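You operate a simulated robot arm through the tools that you are given. There is no shell and no other tool. Be economical: measure what you need, move in short steps, check, and stop when the job is done.

You run a simulated two-armed robot. Do the job below in one go: nothing can be reset, and whatever is moved stays where it is left.

Task
Open the marmalade and carry it to the bed on the tray with the can and the white dish.
Fine: lid on the sideboard top; yellow tray to the foot of the bed. Set down upright: orange marmalade jar, drink can.
Where things are to end (x, y in the base frame): yellow tray within 25 cm of [-105, 23].

Only the result counts: the job must be done as asked and must still hold three seconds after the hand-in. Knocking over, shifting, dropping, spilling or breaking anything else fails it. Lids that push on must go on centred and level and be pressed home; caps that screw on are set level and turned clockwise until they are tight.

Robot
Two 7-joint arms with two-finger parallel grippers on one trunk, on a base that drives. Base frame: it is fixed to the floor where the robot stands at the start and does not move with it; the origin is under the middle of the robot, x ahead of it, y to its left, z up. Lengths are in cm, angles in degrees, forces in N, time in s.
The left shoulder is at the start at [5, 17.7, 120.4], the right one opposite. With the tool pointing down near the work surface each hand reaches from about 10 to 36 cm from the robot's upright axis, wherever it stands, measured 20 degrees to its own side. Places, roughly: foot of the bed [-150, 30, 60]; spoon [75, -300, 75]; tray [70, 20, 80]; white dish (9x9x5 cm) [50, 30, 80]. Payload 3.43 kg a hand.
The tool frame of a hand sits at the grasp point between the pads (the TCP): z along the fingers, y along the line on which they close. The tips reach 3.4 cm beyond it. The gripper opens to 12.8 cm. The fingers are 2.4 cm wide and 1.2 cm thick; the gripper's body (4.8 by 13 cm) begins 9.6 cm behind the TCP.
Orientation is told as [roll, pitch, yaw] about the base's x, y, z axes, in that order, counted from this pose: with the fingers straight down and closing along the base's y, the tool's x points along the base's -x, its y along +y and its z along -z.

Tools
- The arms move only by the tool arm_command. It takes "left_motion", "right_motion" or both (then of equal length, played together; a hand with none holds still); each is a list of rows, each a list of 3 entries, a list of its own where there are three numbers: the gripper command, from -1 (shut) to 1 (fully open), values between in proportion, then the shift along the tool's x, y, z in cm, then the turn, a rotation vector about the tool's x, y, z in degrees. In form: [[hand, [tx, ty, tz], [rx, ry, rz]], ...]. A call has 1 to 8 rows; each row shifts and turns the commanded pose from where the row before left it, along the tool's axes as they then stand. Each row takes 0.2 s and may step no farther than 5 cm and 8.6 degrees from the row before; otherwise, or with a gripper value out of range, the whole call is refused. A pose out of reach is approached as far as the arm can. The call stops where the force on the tool passes 90 N (or 10 N more than at its start, if that is more) or the arm is blocked; 0.2 s more then pass. Each finger travels about 10.8 cm/s and halts on what it meets, pressing with about 32 N; the grip force reading is that of the motor and also rises with nothing between the fingers. The clock runs only during rows and for 0.2 s after the last one: add rows that do not move to give the fingers time. The reply holds the time, the measured pose of the TCP, the force on the tool along the base axes, the opening and the grip force, in the units named above and with some noise, with the torque about the TCP (base axes, N m) and any sound that the robot's microphone picked up.
- Cameras (640 x 400 px; columns grow to the right, rows downward): "scene" is now at [11.12, 5.88, 133.47]; the picture's right is [0.81, -0.59, 0.00], its down [-0.49, -0.67, -0.55] and it looks along [0.33, 0.45, -0.83] (base axes); focal length 214 px, centre (320, 200). "left" rides on the left gripper at [7.6, 1.1, -16] in its tool frame; the picture's right is [-0.15, 0.99, 0.00], its down [-0.88, -0.13, -0.46] and it looks along [-0.45, -0.07, 0.89] (tool axes); focal length 234 px, centre (320, 200). "right" rides on the right gripper at [7.6, -1.1, -16] in its tool frame; the picture's right is [0.15, 0.99, 0.00], its down [-0.88, 0.13, -0.46] and it looks along [-0.45, 0.07, 0.89] (tool axes); focal length 234 px, centre (320, 200). There is no depth. A picture from a camera that has moved, and an enlarged one, comes with that camera's place and axes in the base frame and with its lens.
- grab_frame(camera): a new picture of that camera. The clock stands still meanwhile.
- slide_trunk(by): slides the trunk up (or, below 0, down) by that many cm; the arms and the scene camera ride with it, the base frame stays. It gives what a move gives, with no picture.
- steer(legs): drives the robot by 1 to 6 legs, each [ahead, turn to the left] in cm and degrees, along the robot's own axes; the way and the turn of a leg run together, so that a leg with both is an arc; at most 150 cm and 180 degrees a leg. The arms and the cameras ride along, it lands a little off, and it stops where it bumps. It gives what a move gives.
- aim_head(pan, tilt): turns the head with the scene camera to pan (to the left, within 80 degrees either way) and tilt (down, from -29 to 69), counted from straight ahead of the robot. It gives what a move gives.
- zoom(camera, box): a new picture of the part [left, top, right, bottom] of that camera's present view, enlarged. The clock stands still meanwhile.
- hand_in(): hands the job in; it is judged then, once.

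Go step by step. Nothing tells you exact positions but the pictures and the camera data: compare them with the known pose of the tool, close in by small moves and look again before you grip or let go. The budget is 120 turns and 88 pictures, counting those below and the enlarged ones. Unless the task says otherwise, let go and move clear before handing in, and close with one line.

The tools are called as name(argument=value, ...) on one line, values as JSON. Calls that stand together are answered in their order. arm_command: Moves the arms, as the interface text tells. Its arguments: {"type":"object","properties":{"left_motion":{"type":"array"},"right_motion":{"type":"array"}},"required":[]} The other tools are called the same way: slide_trunk (by) slides the trunk up or down; steer (legs) drives the base; aim_head (pan, tilt) turns the head that bears the scene camera; grab_frame (camera) takes a picture; zoom (camera, box) takes an enlarged picture of a part of a camera's view; hand_in () hands the job in.

At the start:

```text
clock: 0.0
left_ee_pos: [29.35, 32.78, 112.91]
left_tcp_rot: [0.0, -0.1, 0.1]
left_ft_force: [-0.9, -0.2, 0.9]
left_wrist_torque: [0.01, -0.04, 0.02]
left_gripper_width: 12.79
left_gripper_force: 0.0
right_ee_pos: [37.19, 3.53, 108.8]
right_tcp_rot: [0.0, 0.0, -0.1]
right_ft_force: [-0.1, 0.2, -0.2]
right_wrist_torque: [-0.03, 0.02, -0.01]
right_gripper_width: 12.79
right_gripper_force: 0.1
trunk travel left (down, up): [-37.5, 2.6]
robot x, y, heading: [0.17, -0.27, -0.3]
head pan, tilt: [53.8, 56.5]
```

scene: 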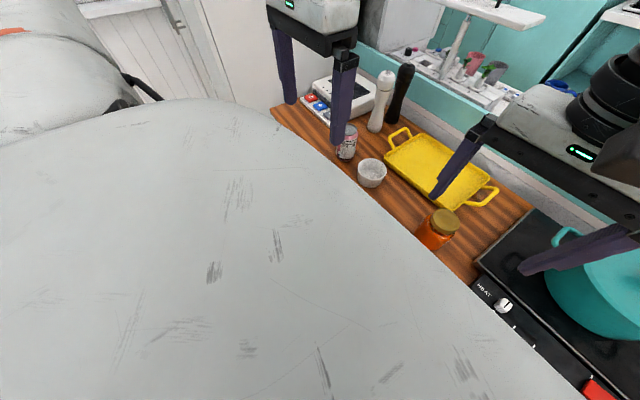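
right: 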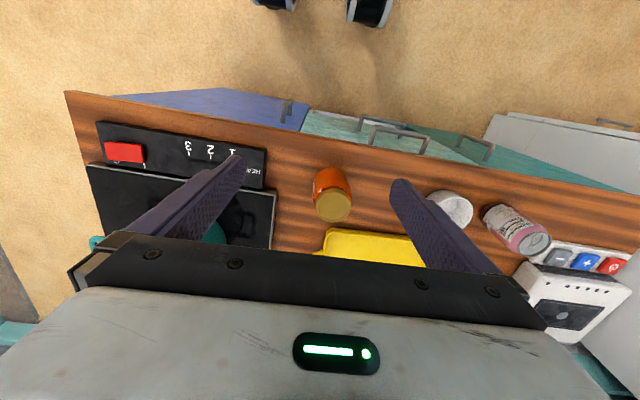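
left: 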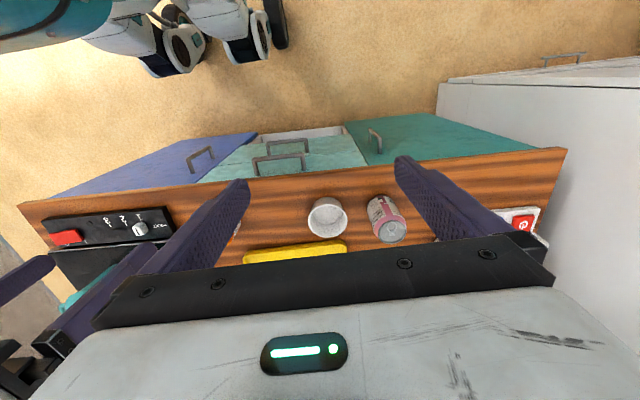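

The marmalade jar seems to stand near [48, 8] with its lid top at about z=90, and the tray is beyond it. I'll look closer at the worktop and then at the bed.

zoom(camera="scene", box=[260, 60, 540, 300])

aim_head(pan=20, tilt=50)

grab_frame(camera="scene")

```text
1.67 times, centred on (400, 180) of scene
camera zoom: at [11.12, 5.88, 133.47], right [0.81, -0.59, 0.0], down [-0.49, -0.67, -0.55], along [0.33, 0.45, -0.83], focal length 358 px, centre (187, 233)
```

zoom: 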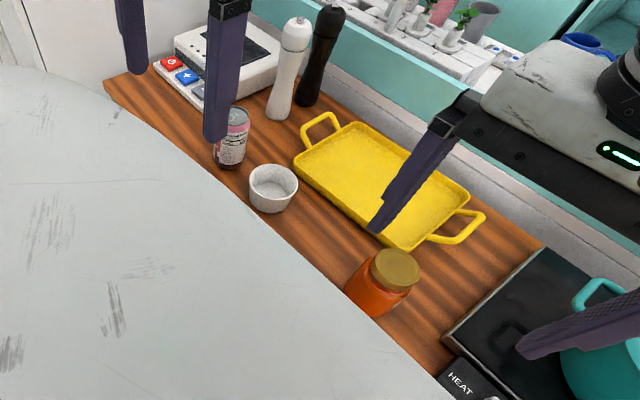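

```text
clock: 1.0
left_ee_pos: [29.35, 32.85, 112.87]
left_tcp_rot: [0.0, 0.0, 0.1]
left_ft_force: [-0.2, 0.1, 0.2]
left_wrist_torque: [0.0, 0.01, 0.0]
left_gripper_width: 12.79
left_gripper_force: 0.2
right_ee_pos: [37.13, 3.53, 108.87]
right_tcp_rot: [0.0, -0.1, -0.2]
right_ft_force: [0.1, 0.6, 0.6]
right_wrist_torque: [-0.01, -0.03, 0.01]
right_gripper_width: 12.81
right_gripper_force: 0.0
trunk travel left (down, up): [-37.5, 2.6]
robot x, y, heading: [-0.06, 0.14, -0.0]
head pan, tilt: [20.0, 50.0]
```

```text
83 pictures are left
camera scene: at [14.18, 2.83, 134.31], right [0.34, -0.94, 0.0], down [-0.72, -0.26, -0.64], along [0.6, 0.22, -0.77], focal length 214 px, centre (320, 200)
```

scene: 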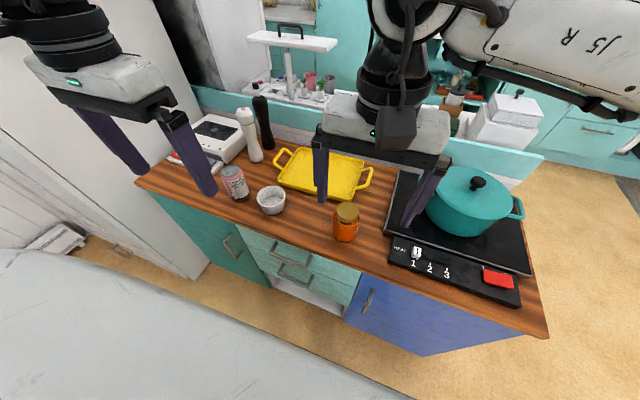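

The surface is at z≈80, with the jar at [48, 8], the dish at [48.5, 31], the can at [49, 43], and the tray centred near [67.5, 21.5]. The sideboard edge is at x≈38, so I'll check how much room there is between it and the robot's base.

aim_head(pan=0, tilt=69)

grab_frame(camera="scene")

aim_head(pan=80, tilt=20)

grab_frame(camera="scene")

aim_head(pan=-80, tilt=20)

grab_frame(camera="scene")

```text
clock: 1.8
left_ee_pos: [29.38, 32.89, 112.94]
left_tcp_rot: [-0.1, -0.1, 0.0]
left_ft_force: [-0.1, 0.0, 0.4]
left_wrist_torque: [0.0, -0.02, 0.02]
left_gripper_width: 12.82
left_gripper_force: 0.1
right_ee_pos: [37.07, 3.52, 108.94]
right_tcp_rot: [0.1, -0.1, 0.0]
right_ft_force: [-1.2, -1.0, -0.9]
right_wrist_torque: [0.01, -0.02, 0.0]
right_gripper_width: 12.8
right_gripper_force: 0.0
trunk travel left (down, up): [-37.5, 2.6]
robot x, y, heading: [0.03, -0.04, 0.1]
head pan, tilt: [0.0, 68.8]
```

```text
82 pictures are left
camera scene: at [12.54, 0.2, 132.12], right [0.0, -1.0, 0.0], down [-0.93, 0.0, -0.36], along [0.36, 0.0, -0.93], focal length 214 px, centre (320, 200)
```

scene: 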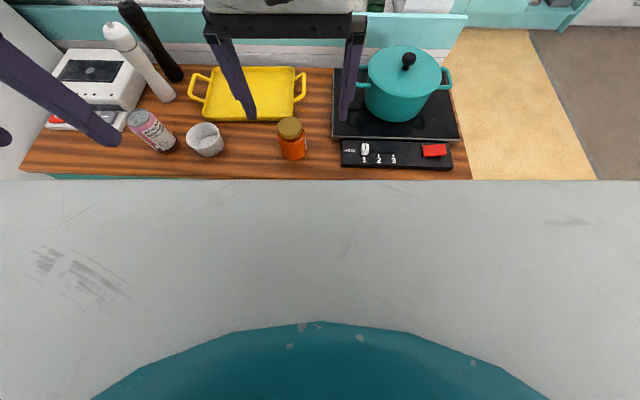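

```text
clock: 3.4
left_ee_pos: [29.36, 32.79, 112.75]
left_tcp_rot: [0.0, 0.0, 0.1]
left_ft_force: [0.0, -0.5, -0.3]
left_wrist_torque: [-0.04, -0.03, 0.03]
left_gripper_width: 12.8
left_gripper_force: 0.1
right_ee_pos: [37.01, 3.6, 108.85]
right_tcp_rot: [0.0, 0.0, -0.1]
right_ft_force: [-0.6, -0.5, 0.0]
right_wrist_torque: [0.01, -0.02, 0.03]
right_gripper_width: 12.81
right_gripper_force: 0.0
trunk travel left (down, up): [-37.5, 2.6]
robot x, y, heading: [-0.02, 0.24, 0.0]
head pan, tilt: [80.0, 20.0]
```

```text
81 pictures are left
camera scene: at [8.57, 9.36, 138.86], right [0.98, -0.17, 0.0], down [-0.06, -0.34, -0.94], along [0.16, 0.93, -0.34], focal length 214 px, centre (320, 200)
```

scene: 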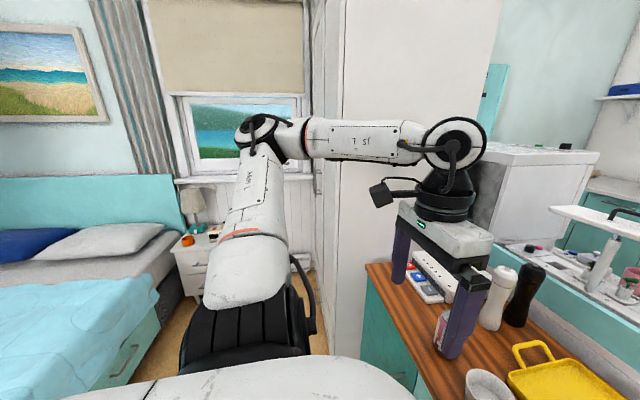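

```text
clock: 5.8
left_ee_pos: [29.43, 32.92, 112.82]
left_tcp_rot: [0.1, -0.1, 0.2]
left_ft_force: [-0.1, -0.2, -0.4]
left_wrist_torque: [-0.02, 0.02, 0.01]
left_gripper_width: 12.83
left_gripper_force: 0.1
right_ee_pos: [37.23, 3.5, 108.96]
right_tcp_rot: [0.0, 0.0, -0.2]
right_ft_force: [-0.1, 0.3, 0.8]
right_wrist_torque: [-0.02, 0.03, 0.01]
right_gripper_width: 12.83
right_gripper_force: 0.0
trunk travel left (down, up): [-37.5, 2.6]
robot x, y, heading: [0.28, 0.2, -0.1]
head pan, tilt: [-80.0, 20.0]
```

```text
80 pictures are left
camera scene: at [8.57, -8.98, 138.87], right [-0.98, -0.17, 0.0], down [-0.06, 0.34, -0.94], along [0.16, -0.93, -0.34], focal length 214 px, centre (320, 200)
```

scene: 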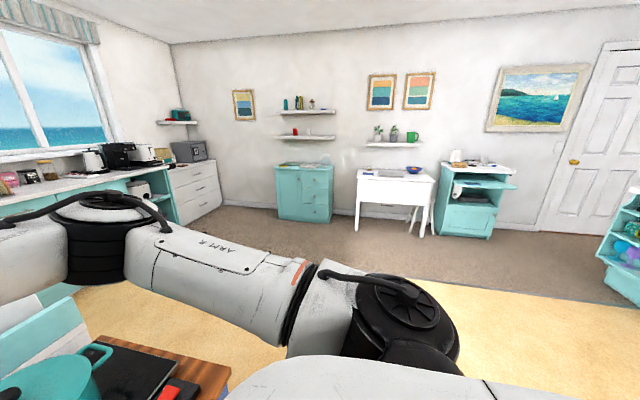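

The bed lies to the left and behind. Before planning how close to drive, I'll test how far the right hand can reach ahead at this height.

arm_command(right_motion=[[1, [-5, 0, 0], [0, 0, 0]], [1, [-5, 0, 0], [0, 0, 0]], [1, [-5, 0, 0], [0, 0, 0]], [1, [-5, 0, 0], [0, 0, 0]]])

aim_head(pan=20, tilt=50)

grab_frame(camera="scene")

```text
clock: 6.8
left_ee_pos: [29.32, 33.0, 112.77]
left_tcp_rot: [-0.1, 0.0, 0.1]
left_ft_force: [0.8, 0.4, -0.5]
left_wrist_torque: [-0.01, 0.0, 0.0]
left_gripper_width: 12.81
left_gripper_force: 0.1
right_ee_pos: [56.97, 3.75, 108.87]
right_tcp_rot: [-0.2, 0.0, 0.2]
right_ft_force: [1.0, 0.4, 0.2]
right_wrist_torque: [-0.04, 0.01, 0.02]
right_gripper_width: 12.81
right_gripper_force: 0.1
trunk travel left (down, up): [-37.5, 2.6]
robot x, y, heading: [0.18, -0.08, 0.2]
head pan, tilt: [-80.0, 20.0]
```

```text
clock: 8.6
left_ee_pos: [29.32, 32.91, 112.79]
left_tcp_rot: [0.0, 0.0, 0.1]
left_ft_force: [-0.4, -0.4, 0.3]
left_wrist_torque: [0.02, -0.01, 0.04]
left_gripper_width: 12.79
left_gripper_force: 0.0
right_ee_pos: [57.02, 3.61, 109.01]
right_tcp_rot: [0.0, 0.0, 0.0]
right_ft_force: [0.3, 0.0, -0.2]
right_wrist_torque: [0.01, 0.0, 0.02]
right_gripper_width: 12.8
right_gripper_force: 0.0
trunk travel left (down, up): [-37.5, 2.6]
robot x, y, heading: [0.2, -0.28, 0.0]
head pan, tilt: [20.0, 50.0]
```

```text
79 pictures are left
camera scene: at [14.19, 2.82, 134.31], right [0.34, -0.94, 0.0], down [-0.72, -0.26, -0.64], along [0.6, 0.22, -0.77], focal length 214 px, centre (320, 200)
```

scene: 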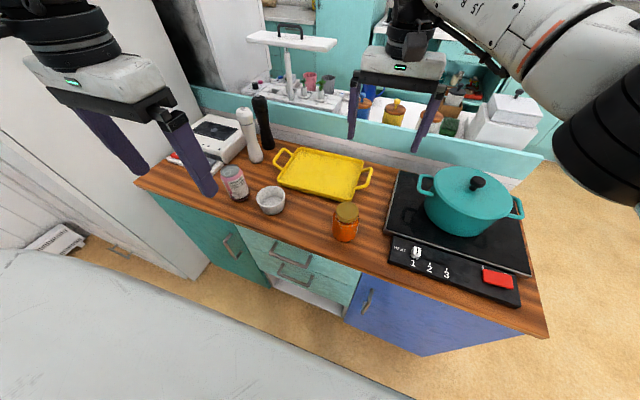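

The right hand reaches x=57 easily at this height. I'll test above the tray's right handle, near [69, 3.6], and then lower toward working height.

arm_command(right_motion=[[1, [-5, 0, 0], [0, 0, 0]], [1, [-5, 0, 0], [0, 0, 0]], [1, [-1.5, 0, 0], [0, 0, 0]], [1, [0, 0, 5], [0, 0, 0]], [1, [0, 0, 5], [0, 0, 0]], [1, [0, 0, 4], [0, 0, 0]]])

grab_frame(camera="scene")

grab_frame(camera="right")

```text
clock: 10.0
left_ee_pos: [29.41, 32.91, 112.83]
left_tcp_rot: [0.0, 0.0, 0.0]
left_ft_force: [-0.1, 0.1, 0.5]
left_wrist_torque: [-0.04, 0.01, 0.02]
left_gripper_width: 12.78
left_gripper_force: 0.0
right_ee_pos: [60.21, -0.27, 92.8]
right_tcp_rot: [0.0, 0.0, 0.0]
right_ft_force: [-0.1, 0.2, -0.4]
right_wrist_torque: [-0.01, 0.03, 0.02]
right_gripper_width: 12.8
right_gripper_force: 0.1
right hand out of reach, approached as far as the arm can: row 1, 2, 3
trunk travel left (down, up): [-37.5, 2.6]
robot x, y, heading: [-0.01, -0.22, -0.1]
head pan, tilt: [20.0, 50.0]
```

```text
78 pictures are left
camera scene: at [14.22, 2.81, 134.31], right [0.34, -0.94, 0.0], down [-0.72, -0.26, -0.64], along [0.6, 0.22, -0.77], focal length 214 px, centre (320, 200)
```

scene: 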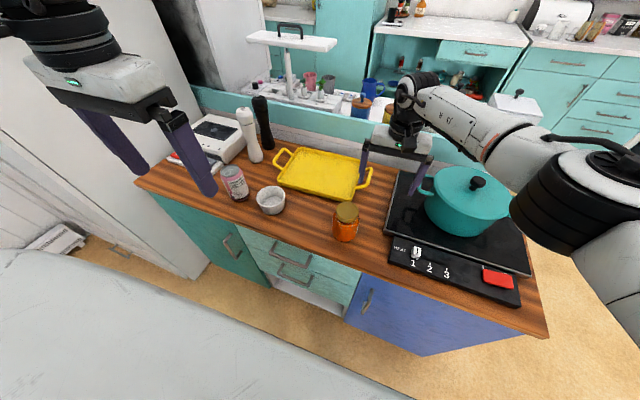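

```text
77 pictures are left
camera right: at [52.72, -1.35, 108.72], right [-0.14, 0.99, 0.0], down [0.88, 0.13, 0.46], along [0.45, 0.07, -0.89], focal length 234 px, centre (320, 200)
```

right: 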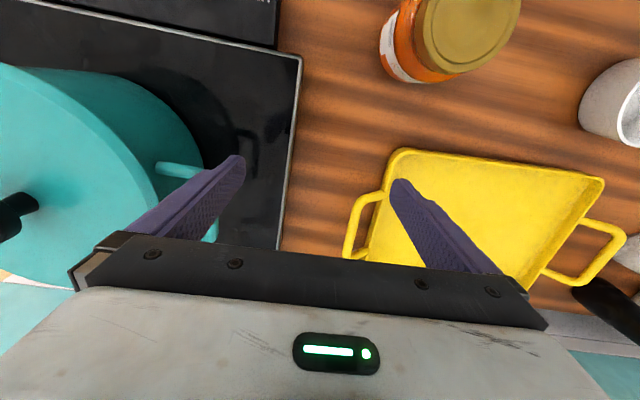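

The right hand's limit at this height is about x=60, so I must drive closer. First I'll raise the right hand clear of the pot, then look at the robot's feet through the left camera.

arm_command(right_motion=[[1, [5, 0, -3], [0, 0, 0]], [1, [5, 0, -4], [0, 0, 0]], [1, [3, 0, -4], [0, 0, 0]], [1, [0, 0, -4], [0, 0, 0]], [1, [0, 0, 0], [0, 0, 0]]], left_motion=[[1, [0, 0, 0], [0, 8, 0]], [1, [0, 0, 0], [0, 8, 0]], [1, [0, 0, 0], [0, 8, 0]], [1, [0, 0, 0], [0, 8, 0]], [1, [0, 0, 0], [0, 8, 0]]])

grab_frame(camera="left")

```text
refused: row 1 steps farther than a row can; nothing moved
```

```text
76 pictures are left
camera left: at [21.7, 34.03, 128.74], right [0.14, 0.99, 0.0], down [0.88, -0.13, 0.46], along [0.45, -0.07, -0.89], focal length 234 px, centre (320, 200)
```

left: 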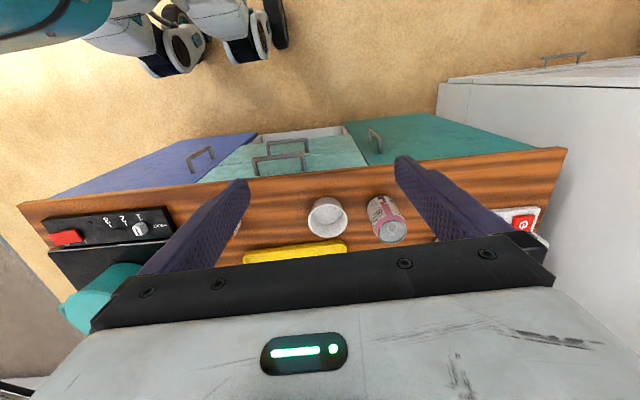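

The feet reach to about x=10, so there is room to drive about 15 cm forward. I'll raise the right hand clear, then drive.

arm_command(right_motion=[[1, [2, 0, -4], [0, 0, 0]], [1, [3, 0, -4], [0, 0, 0]], [1, [4, 0, -3], [0, 0, 0]], [1, [4, 0, -3], [0, 0, 0]], [1, [4, 2, -2], [0, 0, 0]], [1, [4, 2, 0], [0, 0, 0]]])

steer(legs=[[15, 0]])

grab_frame(camera="scene")

grab_frame(camera="left")

```text
clock: 11.4
left_ee_pos: [29.38, 32.88, 112.84]
left_tcp_rot: [-0.1, -0.2, 0.1]
left_ft_force: [-0.6, 0.5, -0.5]
left_wrist_torque: [-0.01, 0.01, 0.07]
left_gripper_width: 12.8
left_gripper_force: 0.1
right_ee_pos: [39.32, 3.63, 108.69]
right_tcp_rot: [-0.1, 0.0, -0.1]
right_ft_force: [0.2, 0.0, -0.6]
right_wrist_torque: [0.0, -0.04, 0.01]
right_gripper_width: 12.79
right_gripper_force: 0.0
trunk travel left (down, up): [-37.5, 2.6]
robot x, y, heading: [0.38, -0.12, -0.4]
head pan, tilt: [20.0, 50.0]
```

```text
clock: 12.8
left_ee_pos: [41.42, 32.91, 112.93]
left_tcp_rot: [-0.1, -0.1, 0.0]
left_ft_force: [-0.4, -0.1, -0.2]
left_wrist_torque: [0.01, -0.02, 0.0]
left_gripper_width: 12.79
left_gripper_force: 0.2
right_ee_pos: [51.38, 3.6, 108.8]
right_tcp_rot: [-0.1, 0.0, -0.4]
right_ft_force: [-0.8, -0.2, -0.3]
right_wrist_torque: [0.01, 0.01, 0.0]
right_gripper_width: 12.8
right_gripper_force: 0.1
trunk travel left (down, up): [-37.5, 2.6]
robot x, y, heading: [12.17, -0.14, -0.4]
head pan, tilt: [20.0, 50.0]
stopped in leg 1: the robot was blocked; the commanded pose is now the measured one
```

```text
75 pictures are left
camera scene: at [26.17, 2.83, 134.34], right [0.34, -0.94, 0.0], down [-0.72, -0.26, -0.64], along [0.61, 0.22, -0.76], focal length 214 px, centre (320, 200)
```

scene: 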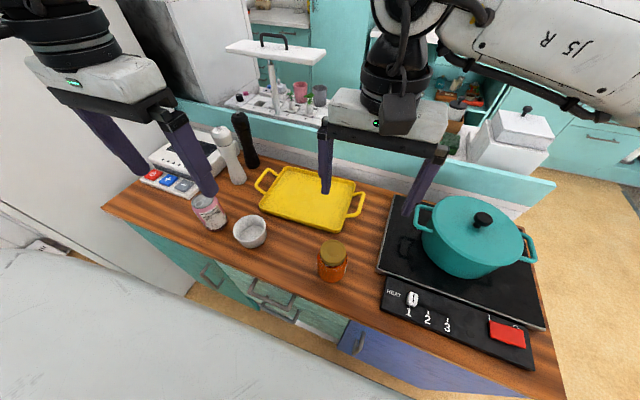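

```text
74 pictures are left
camera left: at [33.73, 34.04, 128.75], right [0.15, 0.99, 0.0], down [0.88, -0.13, 0.46], along [0.45, -0.07, -0.89], focal length 234 px, centre (320, 200)
```

left: 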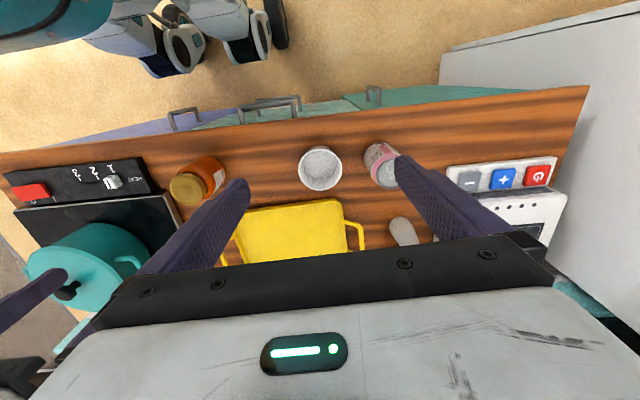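

The base was blocked at x=12.2, and nothing on top has moved. I'll check the jar closely for its size.

zoom(camera="scene", box=[260, 210, 420, 310])

grab_frame(camera="right")

```text
4.00 times, centred on (340, 260) of scene
camera zoom: at [26.17, 2.83, 134.34], right [0.34, -0.94, 0.0], down [-0.72, -0.26, -0.64], along [0.61, 0.22, -0.76], focal length 858 px, centre (240, -40)
```

zoom: 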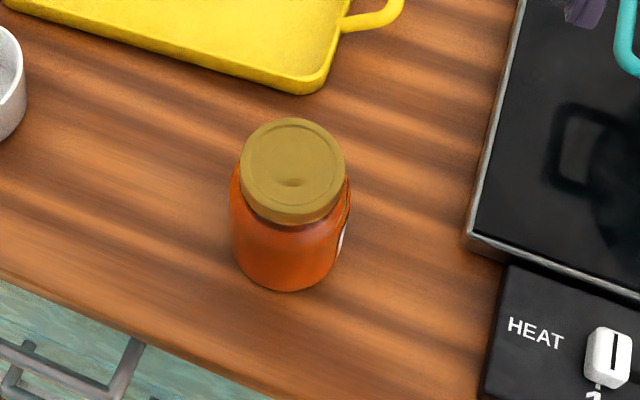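

```text
72 pictures are left
camera right: at [43.84, 2.61, 124.69], right [-0.14, 0.99, 0.0], down [0.88, 0.12, 0.46], along [0.45, 0.06, -0.89], focal length 234 px, centre (320, 200)
```

right: 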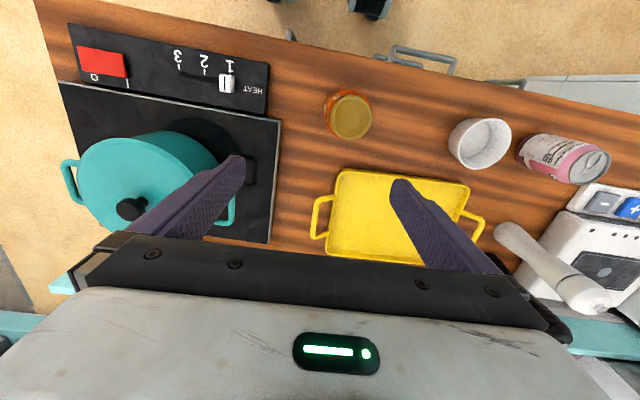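

The jar is at about [48.2, 7.6], with a 6 cm lid whose top is near z=89.8 and a 7.2 cm body. I'll back off a little for elbow room, then turn the left hand so it approaches the jar body from the left side, tilted 45°.

steer(legs=[[-8, 0]])

arm_command(left_motion=[[1, [0, 0, 0], [0, 0, 8.5]], [1, [0, 0, 0], [0, 0, 8.5]], [1, [0, 0, 0], [0, 0, 8.5]], [1, [0, 0, 0], [0, 0, 8.5]], [1, [0, 0, 0], [0, 0, 8.5]], [1, [0, 0, 0], [0, 0, 8.5]], [1, [0, 0, 0], [0, 0, 8.5]]], right_motion=[[1, [0, -2, -2], [0, 0, 0]], [1, [0, -2, -2], [0, 0, 0]], [1, [0, -2, 0], [0, 0, 0]], [1, [0, 0, 0], [0, 0, 0]], [1, [0, 0, 0], [0, 0, 0]], [1, [0, 0, 0], [0, 0, 0]], [1, [0, 0, 0], [0, 0, 0]]])

arm_command(left_motion=[[1, [0, 0, 0], [0, -7.5, 0]], [1, [0, 0, 0], [0, -7.5, 0]], [1, [0, 0, 0], [0, -7.5, 0]], [1, [0, 0, 0], [0, -7.5, 0]], [1, [0, 0, 0], [0, -7.5, 0]], [1, [0, 0, 0], [0, -7.5, 0]], [1, [0, 0, 0], [0, 0, 0]]])

grab_frame(camera="scene")

```text
clock: 13.8
left_ee_pos: [33.47, 32.93, 112.87]
left_tcp_rot: [-0.1, 0.0, -0.1]
left_ft_force: [-0.5, 0.2, 0.5]
left_wrist_torque: [-0.01, -0.03, 0.0]
left_gripper_width: 12.82
left_gripper_force: 0.0
right_ee_pos: [43.61, 3.54, 108.66]
right_tcp_rot: [0.0, -0.1, -0.4]
right_ft_force: [0.1, -0.3, -0.2]
right_wrist_torque: [-0.03, -0.03, 0.0]
right_gripper_width: 12.8
right_gripper_force: 0.1
trunk travel left (down, up): [-37.5, 2.6]
robot x, y, heading: [3.98, 0.27, 0.0]
head pan, tilt: [20.0, 50.0]
```

```text
clock: 15.4
left_ee_pos: [31.68, 28.58, 113.73]
left_tcp_rot: [-0.1, 0.4, -59.2]
left_ft_force: [0.6, 0.3, 0.3]
left_wrist_torque: [0.01, 0.04, 0.0]
left_gripper_width: 12.78
left_gripper_force: 0.0
left hand out of reach, approached as far as the arm can: row 6, 7
right_ee_pos: [43.7, -2.41, 112.67]
right_tcp_rot: [-0.1, 0.1, -0.4]
right_ft_force: [0.5, 0.7, 0.0]
right_wrist_torque: [-0.02, 0.03, -0.01]
right_gripper_width: 12.81
right_gripper_force: 0.0
trunk travel left (down, up): [-37.5, 2.6]
robot x, y, heading: [4.22, 0.14, -0.2]
head pan, tilt: [20.0, 50.0]
```

```text
clock: 17.0
left_ee_pos: [30.72, 17.28, 120.85]
left_tcp_rot: [0.1, -45.1, -59.3]
left_ft_force: [0.6, -0.4, 0.0]
left_wrist_torque: [-0.05, -0.02, -0.01]
left_gripper_width: 12.8
left_gripper_force: 0.0
left hand out of reach, approached as far as the arm can: row 1, 2, 3, 4, 5, 6
right_ee_pos: [43.54, -2.43, 112.66]
right_tcp_rot: [-0.2, 0.1, -0.5]
right_ft_force: [-0.6, 0.2, 0.1]
right_wrist_torque: [0.0, 0.02, 0.01]
right_gripper_width: 12.79
right_gripper_force: 0.1
trunk travel left (down, up): [-37.5, 2.6]
robot x, y, heading: [4.18, 0.03, -0.2]
head pan, tilt: [20.0, 50.0]
```

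```text
71 pictures are left
camera scene: at [18.4, 2.85, 134.31], right [0.34, -0.94, 0.0], down [-0.72, -0.26, -0.64], along [0.6, 0.22, -0.77], focal length 214 px, centre (320, 200)
```

scene: 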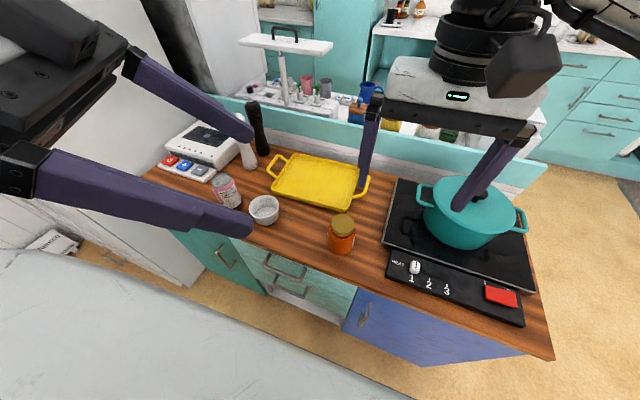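

The left hand is now tilted as wanted. I'll move it to the pre-grasp point near [43.9, 14.9, 92.5].

arm_command(left_motion=[[1, [2, 1.45, 3.76], [0, 0, 0]], [1, [2, 1.45, 3.76], [0, 0, 0]], [1, [2, 1.45, 3.76], [0, 0, 0]], [1, [2, 1.45, 3.76], [0, 0, 0]], [1, [2, 1.45, 3.76], [0, 0, 0]], [1, [2, 1.45, 3.76], [0, 0, 0]], [1, [1.85, 1.4, 3.7], [0, 0, 0]], [1, [0, 0, 0], [0, 0, 0]]])

grab_frame(camera="scene")

grab_frame(camera="left")

```text
clock: 18.8
left_ee_pos: [46.32, 12.52, 95.6]
left_tcp_rot: [-0.1, -45.1, -59.4]
left_ft_force: [0.4, 0.2, -0.8]
left_wrist_torque: [0.02, -0.01, 0.01]
left_gripper_width: 12.81
left_gripper_force: 0.1
left hand out of reach, approached as far as the arm can: row 1, 2, 3
right_ee_pos: [43.52, -2.4, 112.61]
right_tcp_rot: [-0.1, 0.2, -0.4]
right_ft_force: [-0.2, 0.5, 0.4]
right_wrist_torque: [0.02, 0.03, 0.04]
right_gripper_width: 12.8
right_gripper_force: 0.1
trunk travel left (down, up): [-37.5, 2.6]
robot x, y, heading: [4.27, -0.12, -0.3]
head pan, tilt: [20.0, 50.0]
```

```text
70 pictures are left
camera scene: at [18.37, 2.89, 134.31], right [0.34, -0.94, 0.0], down [-0.72, -0.26, -0.64], along [0.6, 0.22, -0.77], focal length 214 px, centre (320, 200)
```

scene: 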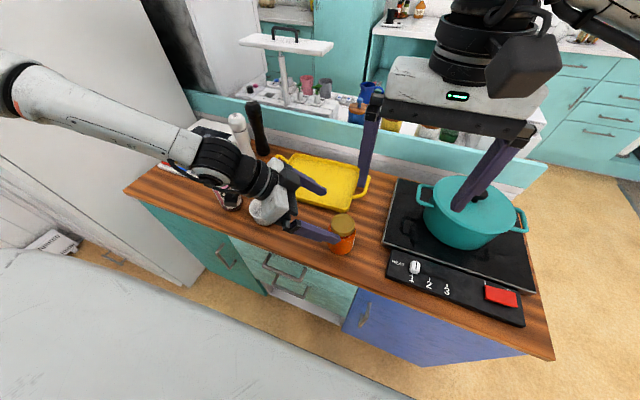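

```text
69 pictures are left
camera left: at [38.71, 27.52, 101.47], right [0.9, 0.41, 0.1], down [0.04, -0.32, 0.95], along [0.42, -0.85, -0.31], focal length 234 px, centre (320, 200)
```

left: 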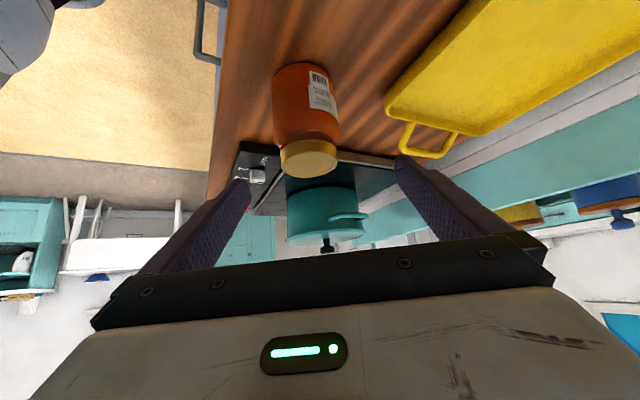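

The left hand lines up with the jar. I'll shift sideways onto the approach line and slide the open fingers around the jar body.

arm_command(left_motion=[[1, [2.3, -0.5, 0], [0, 0, 0]], [1, [2.3, -0.44, 0], [0, 0, 0]], [1, [0, 0, 3], [0, 0, 0]], [1, [0, 0, 3], [0, 0, 0]], [1, [0, 0, 3], [0, 0, 0]], [1, [0, 0, 0], [0, 0, 0]]])

grab_frame(camera="scene")

grab_frame(camera="left")

```text
clock: 20.2
left_ee_pos: [46.61, 11.9, 90.48]
left_tcp_rot: [-0.1, -44.9, -59.5]
left_ft_force: [0.6, 0.1, -0.5]
left_wrist_torque: [-0.01, -0.04, -0.02]
left_gripper_width: 12.82
left_gripper_force: 0.0
left hand out of reach, approached as far as the arm can: row 4, 5
right_ee_pos: [43.63, -2.39, 112.64]
right_tcp_rot: [-0.1, 0.1, -0.4]
right_ft_force: [-0.2, -0.5, 0.5]
right_wrist_torque: [0.03, -0.01, 0.0]
right_gripper_width: 12.78
right_gripper_force: 0.1
trunk travel left (down, up): [-37.5, 2.6]
robot x, y, heading: [4.15, -0.03, 0.0]
head pan, tilt: [20.0, 50.0]
```

```text
68 pictures are left
camera scene: at [18.38, 2.87, 134.31], right [0.34, -0.94, 0.0], down [-0.72, -0.26, -0.64], along [0.6, 0.22, -0.77], focal length 214 px, centre (320, 200)
```

scene: 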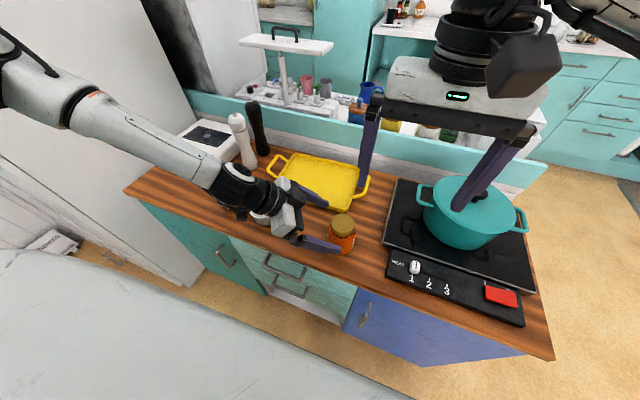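

```text
67 pictures are left
camera left: at [39.0, 26.79, 96.35], right [0.91, 0.41, 0.1], down [0.04, -0.33, 0.94], along [0.42, -0.85, -0.31], focal length 234 px, centre (320, 200)
```

left: 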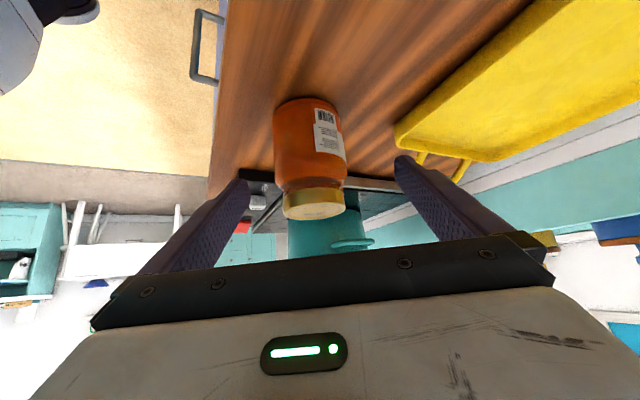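

The left arm is at its limit with this sideways yaw. I'll back it off along its axis and turn it to approach more from the robot's side, at a yaw of about -20.

arm_command(left_motion=[[1, [0, 0, -4], [0, 0, 0]], [1, [0, 0, -4], [0, 0, 0]], [1, [0, 0, -2], [0, 0, 0]], [1, [0, 0, 0], [-5.66, 0, -5.66]], [1, [0, 0, 0], [-5.66, 0, -5.66]], [1, [0, 0, 0], [-5.66, 0, -5.66]], [1, [0, 0, 0], [-5.66, 0, -5.66]], [1, [0, 0, 0], [-5.66, 0, -5.66]]])

grab_frame(camera="scene")

```text
clock: 22.0
left_ee_pos: [46.64, 18.23, 96.41]
left_tcp_rot: [-0.2, -45.0, -19.2]
left_ft_force: [0.0, -0.3, 0.1]
left_wrist_torque: [-0.06, 0.03, 0.04]
left_gripper_width: 12.81
left_gripper_force: 0.0
left hand out of reach, approached as far as the arm can: row 6, 7, 8
right_ee_pos: [43.59, -2.37, 112.57]
right_tcp_rot: [0.0, 0.1, -0.4]
right_ft_force: [0.2, 0.1, -0.3]
right_wrist_torque: [0.01, 0.03, -0.02]
right_gripper_width: 12.81
right_gripper_force: 0.2
trunk travel left (down, up): [-37.5, 2.6]
robot x, y, heading: [3.84, -0.43, -0.3]
head pan, tilt: [20.0, 50.0]
```

```text
66 pictures are left
camera scene: at [18.43, 2.81, 134.3], right [0.34, -0.94, 0.0], down [-0.72, -0.26, -0.64], along [0.6, 0.22, -0.77], focal length 214 px, centre (320, 200)
```

scene: 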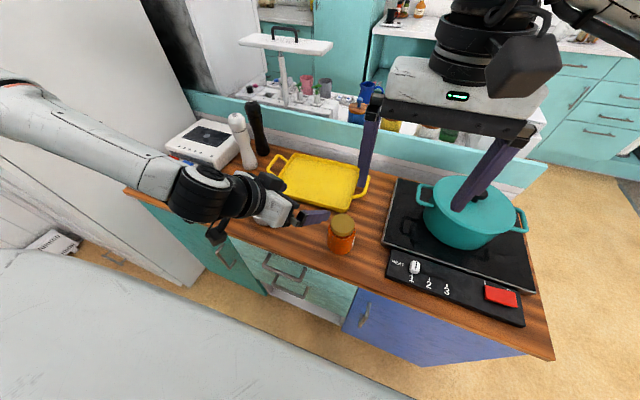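

I'll first shift the left hand sideways above jar height, then lower it to the new pre-grasp point in front of the jar.

arm_command(left_motion=[[1, [0, -4.65, 0], [0, 0, 0]], [1, [0, -4.65, 0], [0, 0, 0]], [1, [2.6, 0, 0], [0, 0, 0]], [1, [2.6, 0, 0], [0, 0, 0]], [1, [0, 0, 2], [0, 0, 0]], [1, [0, 0, 2], [0, 0, 0]], [1, [0, 0, 0], [0, 0, 0]]])

grab_frame(camera="left")

```text
clock: 23.6
left_ee_pos: [47.34, 12.62, 92.39]
left_tcp_rot: [-0.1, -44.8, -19.1]
left_ft_force: [-0.6, 0.5, -0.6]
left_wrist_torque: [0.01, -0.04, -0.02]
left_gripper_width: 12.8
left_gripper_force: 0.1
left hand out of reach, approached as far as the arm can: row 1, 2, 3, 4, 5, 6
right_ee_pos: [43.65, -2.5, 112.77]
right_tcp_rot: [-0.2, 0.1, -0.4]
right_ft_force: [0.2, 1.2, 0.3]
right_wrist_torque: [0.03, -0.02, -0.03]
right_gripper_width: 12.81
right_gripper_force: 0.1
trunk travel left (down, up): [-37.5, 2.6]
robot x, y, heading: [4.13, -0.08, 0.0]
head pan, tilt: [20.0, 50.0]
```

```text
65 pictures are left
camera left: at [31.92, 19.19, 98.39], right [0.42, 0.9, 0.1], down [0.24, -0.22, 0.94], along [0.87, -0.38, -0.31], focal length 234 px, centre (320, 200)
```

left: 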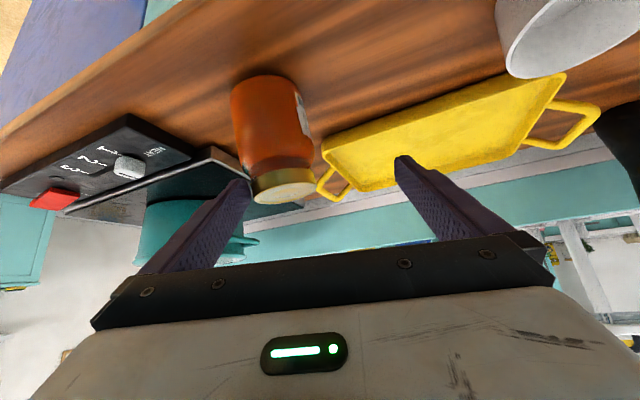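

The arm is too folded because the robot stands too close. I'll back the robot off another 10 cm and retry.

steer(legs=[[-10, 0]])

arm_command(left_motion=[[1, [0, -1, 0], [0, 0, 0]], [1, [0, 0, 2], [0, 0, 0]], [1, [0, 0, 2], [0, 0, 0]], [1, [0, 0, 0], [0, 0, 0]]])

grab_frame(camera="left")

```text
clock: 24.8
left_ee_pos: [37.38, 12.65, 92.57]
left_tcp_rot: [-0.1, -44.9, -19.1]
left_ft_force: [-0.4, 0.1, -0.2]
left_wrist_torque: [0.02, -0.04, 0.0]
left_gripper_width: 12.78
left_gripper_force: 0.0
right_ee_pos: [33.59, -2.35, 112.84]
right_tcp_rot: [-0.2, 0.0, -0.4]
right_ft_force: [-0.5, 0.3, 0.6]
right_wrist_torque: [-0.01, 0.01, 0.02]
right_gripper_width: 12.79
right_gripper_force: 0.0
trunk travel left (down, up): [-37.5, 2.6]
robot x, y, heading: [-5.58, -0.05, 0.3]
head pan, tilt: [20.0, 50.0]
```

```text
clock: 25.8
left_ee_pos: [39.94, 12.96, 91.91]
left_tcp_rot: [-0.1, -44.8, -19.2]
left_ft_force: [0.0, 0.1, 0.4]
left_wrist_torque: [0.01, 0.0, 0.03]
left_gripper_width: 12.78
left_gripper_force: 0.1
left hand out of reach, approached as far as the arm can: row 1, 2, 3
right_ee_pos: [33.64, -2.28, 112.58]
right_tcp_rot: [-0.1, 0.1, -0.4]
right_ft_force: [0.3, 0.7, 0.0]
right_wrist_torque: [0.01, 0.01, -0.01]
right_gripper_width: 12.81
right_gripper_force: 0.1
trunk travel left (down, up): [-37.5, 2.6]
robot x, y, heading: [-5.86, 0.12, 0.1]
head pan, tilt: [20.0, 50.0]
```

```text
64 pictures are left
camera left: at [24.48, 19.64, 97.76], right [0.42, 0.9, 0.1], down [0.24, -0.22, 0.94], along [0.87, -0.38, -0.31], focal length 234 px, centre (320, 200)
```

left: 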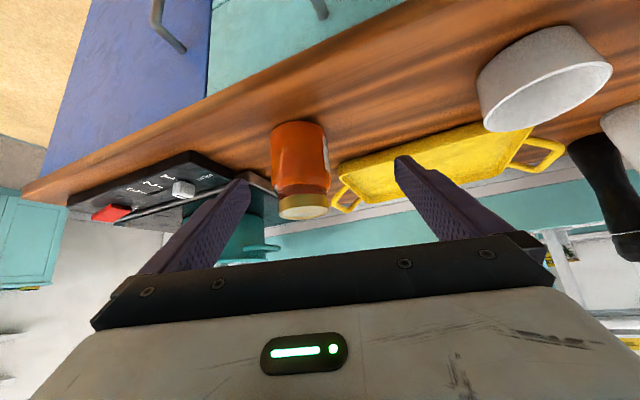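

As the hand moves forward it gains room. I'll continue toward the jar in steps.

arm_command(left_motion=[[1, [-0.6, -1.1, 2], [0, 0, 0]], [1, [-0.6, -1.1, 2], [0, 0, 0]], [1, [0, 0, 2], [0, 0, 0]], [1, [0, 0, 0], [0, 0, 0]]])

grab_frame(camera="left")

```text
clock: 26.8
left_ee_pos: [43.5, 13.13, 92.13]
left_tcp_rot: [-0.2, -44.9, -19.3]
left_ft_force: [0.7, -0.2, -0.1]
left_wrist_torque: [0.01, -0.03, 0.01]
left_gripper_width: 12.81
left_gripper_force: 0.0
left hand out of reach, approached as far as the arm can: row 1, 2, 3
right_ee_pos: [33.85, -2.49, 112.52]
right_tcp_rot: [-0.1, 0.1, -0.4]
right_ft_force: [0.0, -0.2, 0.4]
right_wrist_torque: [-0.02, 0.01, 0.0]
right_gripper_width: 12.77
right_gripper_force: 0.1
trunk travel left (down, up): [-37.5, 2.6]
robot x, y, heading: [-5.59, -0.09, 0.1]
head pan, tilt: [20.0, 50.0]
```

```text
63 pictures are left
camera left: at [28.1, 19.7, 97.98], right [0.42, 0.9, 0.1], down [0.24, -0.22, 0.94], along [0.87, -0.38, -0.31], focal length 234 px, centre (320, 200)
```

left: 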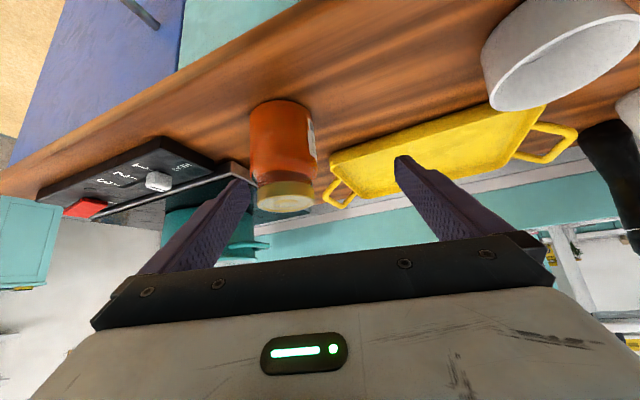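

The hand stalls in y and z, which looks like a joint limit. Lowering the trunk and turning the robot slightly right should bring the jar into the left arm's comfortable zone, so I'll back the hand off first.

arm_command(left_motion=[[1, [0, 0, -3], [0, 0, 0]], [1, [0, 0, -3], [0, 0, 0]], [1, [0, 0, -1], [0, 0, 0]]])

slide_trunk(by=-10)

steer(legs=[[0, -9]])

grab_frame(camera="left")

grab_frame(camera="scene")

```text
clock: 27.6
left_ee_pos: [39.01, 14.7, 97.04]
left_tcp_rot: [-0.2, -45.0, -19.1]
left_ft_force: [-1.0, 0.2, 0.5]
left_wrist_torque: [-0.03, 0.01, -0.01]
left_gripper_width: 12.79
left_gripper_force: 0.1
right_ee_pos: [33.59, -2.34, 112.7]
right_tcp_rot: [0.0, 0.1, -0.5]
right_ft_force: [0.0, 0.3, 0.5]
right_wrist_torque: [0.01, -0.03, 0.0]
right_gripper_width: 12.79
right_gripper_force: 0.0
trunk travel left (down, up): [-37.5, 2.6]
robot x, y, heading: [-5.84, 0.1, -0.1]
head pan, tilt: [20.0, 50.0]
```

```text
clock: 28.9
left_ee_pos: [38.92, 14.82, 87.02]
left_tcp_rot: [0.0, -44.8, -19.1]
left_ft_force: [0.1, -0.3, -0.2]
left_wrist_torque: [0.0, 0.0, 0.02]
left_gripper_width: 12.81
left_gripper_force: 0.1
right_ee_pos: [33.61, -2.39, 102.75]
right_tcp_rot: [-0.2, 0.2, -0.5]
right_ft_force: [0.3, 0.4, -0.7]
right_wrist_torque: [-0.01, 0.0, 0.02]
right_gripper_width: 12.77
right_gripper_force: 0.0
trunk travel left (down, up): [-27.5, 12.6]
robot x, y, heading: [-5.7, -0.17, -0.1]
head pan, tilt: [20.0, 50.0]
```

```text
clock: 30.0
left_ee_pos: [40.72, 7.6, 87.03]
left_tcp_rot: [-0.1, -44.9, -28.3]
left_ft_force: [-0.5, -0.1, 0.8]
left_wrist_torque: [0.02, -0.02, 0.01]
left_gripper_width: 12.8
left_gripper_force: 0.1
right_ee_pos: [32.8, -8.59, 102.68]
right_tcp_rot: [0.0, 0.1, -9.4]
right_ft_force: [0.0, 0.6, -0.4]
right_wrist_torque: [0.01, -0.02, 0.0]
right_gripper_width: 12.81
right_gripper_force: 0.0
trunk travel left (down, up): [-27.5, 12.6]
robot x, y, heading: [-5.48, 0.11, -8.9]
head pan, tilt: [20.0, 50.0]
```

```text
62 pictures are left
camera left: at [26.43, 16.5, 92.94], right [0.56, 0.82, 0.1], down [0.21, -0.26, 0.94], along [0.8, -0.51, -0.31], focal length 234 px, centre (320, 200)
```

left: 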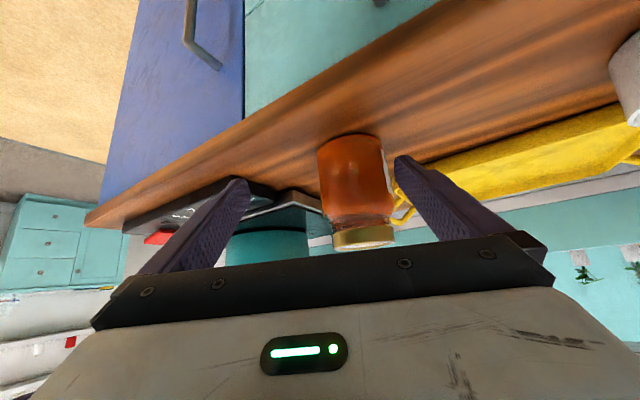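

```text
61 pictures are left
camera scene: at [8.71, 0.56, 124.31], right [0.19, -0.98, 0.0], down [-0.75, -0.14, -0.64], along [0.63, 0.12, -0.77], focal length 214 px, centre (320, 200)
```

scene: 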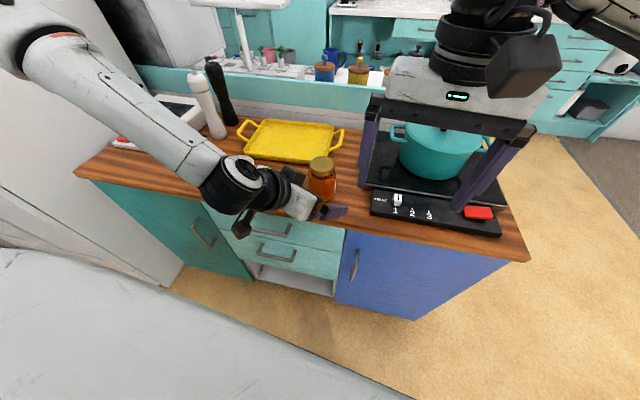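

The left hand now lines up well. I'll shift 3.6 cm sideways and then move in around the jar.

arm_command(left_motion=[[1, [-1.2, 1.8, 0], [0, 0, 0]], [1, [-1.3, 1.84, 0], [0, 0, 0]], [1, [0, 0, 2], [0, 0, 0]], [1, [0, 0, 2], [0, 0, 0]], [1, [0, 0, 2.2], [0, 0, 0]], [1, [0, 0, 0], [0, 0, 0]]])

grab_frame(camera="left")

zoom(camera="scene", box=[240, 120, 400, 240])

```text
clock: 31.4
left_ee_pos: [47.78, 7.87, 84.43]
left_tcp_rot: [-0.1, -44.9, -28.1]
left_ft_force: [-0.3, 0.2, 0.4]
left_wrist_torque: [-0.01, -0.01, 0.01]
left_gripper_width: 12.79
left_gripper_force: 0.1
right_ee_pos: [32.78, -8.47, 102.68]
right_tcp_rot: [-0.1, 0.1, -9.4]
right_ft_force: [0.7, -0.8, -0.6]
right_wrist_torque: [-0.02, 0.0, 0.0]
right_gripper_width: 12.79
right_gripper_force: 0.0
trunk travel left (down, up): [-27.5, 12.6]
robot x, y, heading: [-5.96, 0.23, -9.0]
head pan, tilt: [20.0, 50.0]
```

```text
60 pictures are left
camera left: at [33.63, 16.78, 90.35], right [0.56, 0.82, 0.1], down [0.21, -0.26, 0.94], along [0.8, -0.51, -0.31], focal length 234 px, centre (320, 200)
```

left: 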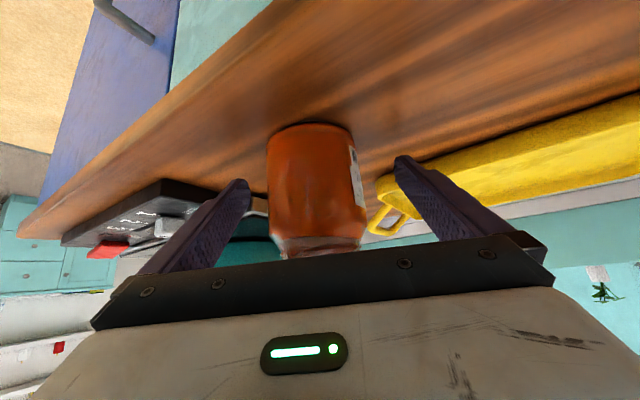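

```text
3.33 times, centred on (320, 180) of scene
camera zoom: at [8.7, 0.61, 124.31], right [0.19, -0.98, 0.0], down [-0.75, -0.14, -0.64], along [0.63, 0.12, -0.77], focal length 715 px, centre (320, 267)
```

zoom: 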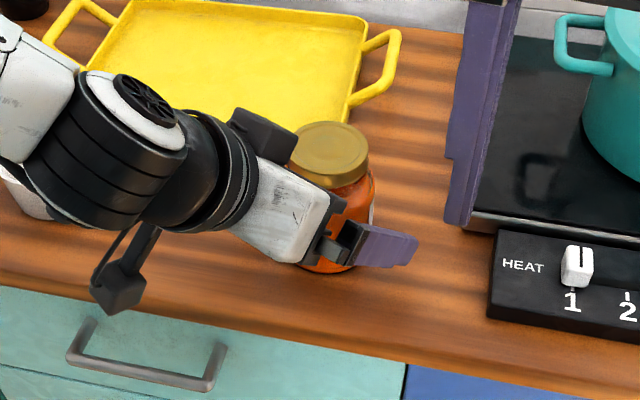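

The fingers straddle the jar body, centred. I'll close the left gripper.

arm_command(left_motion=[[0.3, [0, 0, 0], [0, 0, 0]], [0, [0, 0, 0], [0, 0, 0]], [-1, [0, 0, 0], [0, 0, 0]], [-1, [0, 0, 0], [0, 0, 0]], [-1, [0, 0, 0], [0, 0, 0]]])

grab_frame(camera="left")

zoom(camera="scene", box=[240, 120, 400, 240])

```text
clock: 32.6
left_ee_pos: [47.74, 7.93, 84.51]
left_tcp_rot: [-0.1, -44.9, -28.3]
left_ft_force: [-2.1, -1.0, 0.9]
left_wrist_torque: [0.01, -0.04, -0.02]
left_gripper_width: 7.1
left_gripper_force: 31.8
right_ee_pos: [32.8, -8.51, 102.6]
right_tcp_rot: [-0.1, 0.1, -9.5]
right_ft_force: [0.5, 0.2, 0.2]
right_wrist_torque: [0.03, -0.01, 0.0]
right_gripper_width: 12.81
right_gripper_force: 0.1
trunk travel left (down, up): [-27.5, 12.6]
robot x, y, heading: [-5.58, -0.23, -9.1]
head pan, tilt: [20.0, 50.0]
```

```text
58 pictures are left
camera left: at [33.61, 16.77, 90.37], right [0.56, 0.82, 0.1], down [0.21, -0.26, 0.94], along [0.8, -0.51, -0.31], focal length 234 px, centre (320, 200)
```

left: 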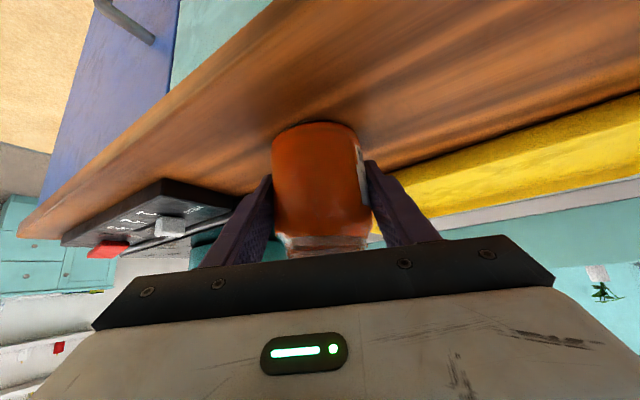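

```text
3.33 times, centred on (320, 180) of scene
camera zoom: at [8.7, 0.59, 124.31], right [0.19, -0.98, 0.0], down [-0.75, -0.14, -0.64], along [0.63, 0.12, -0.77], focal length 715 px, centre (320, 267)
```

zoom: 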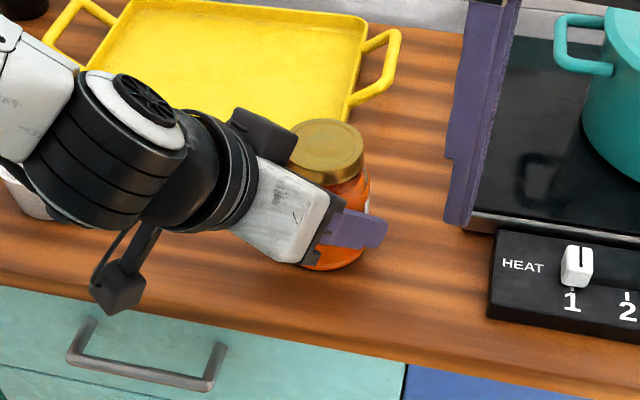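

The jar is held at 7.1 cm. Now I'll bring the right hand high over the jar, turned slightly so its camera clears the left wrist.

arm_command(right_motion=[[1, [0, 0, -2], [0, 0, -6.7]], [1, [0, 0, -2], [0, 0, -6.7]], [1, [0, 0, -2], [0, 0, -6.7]], [1, [-3.73, -0.7, 0], [0, 0, 0]], [1, [-3.73, -0.7, 0], [0, 0, 0]], [1, [-3.73, -0.7, 0], [0, 0, 0]], [1, [-3.73, -0.7, 0], [0, 0, 0]], [1, [0, 0, 0], [0, 0, 0]]], left_motion=[[-1, [0, 0, 0], [0, 0, 0]], [-1, [0, 0, 0], [0, 0, 0]], [-1, [0, 0, 0], [0, 0, 0]], [-1, [0, 0, 0], [0, 0, 0]], [-1, [0, 0, 0], [0, 0, 0]], [-1, [0, 0, 0], [0, 0, 0]], [-1, [0, 0, 0], [0, 0, 0]], [-1, [0, 0, 0], [0, 0, 0]]])

grab_frame(camera="scene")

```text
clock: 34.4
left_ee_pos: [47.84, 7.95, 84.58]
left_tcp_rot: [-0.1, -45.0, -28.1]
left_ft_force: [-1.3, 1.0, 1.2]
left_wrist_torque: [0.12, -0.06, 0.05]
left_gripper_width: 7.08
left_gripper_force: 31.5
right_ee_pos: [47.85, -8.47, 108.59]
right_tcp_rot: [-0.1, 0.1, 10.9]
right_ft_force: [0.4, -0.1, 0.2]
right_wrist_torque: [-0.04, 0.0, 0.03]
right_gripper_width: 12.8
right_gripper_force: 0.0
trunk travel left (down, up): [-27.5, 12.6]
robot x, y, heading: [-5.56, 0.35, -9.0]
head pan, tilt: [20.0, 50.0]
```

```text
56 pictures are left
camera scene: at [8.7, 0.6, 124.31], right [0.19, -0.98, 0.0], down [-0.75, -0.14, -0.64], along [0.63, 0.12, -0.77], focal length 214 px, centre (320, 200)
```

scene: 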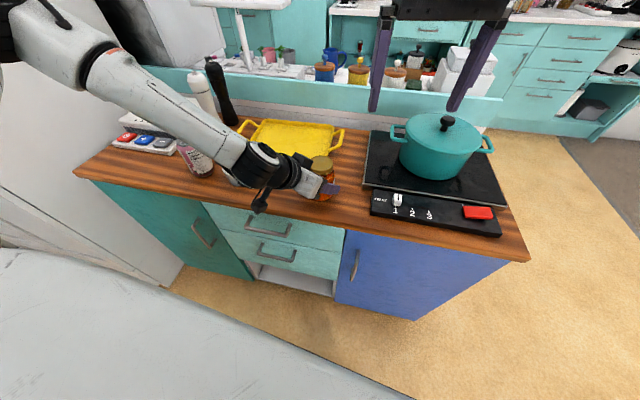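

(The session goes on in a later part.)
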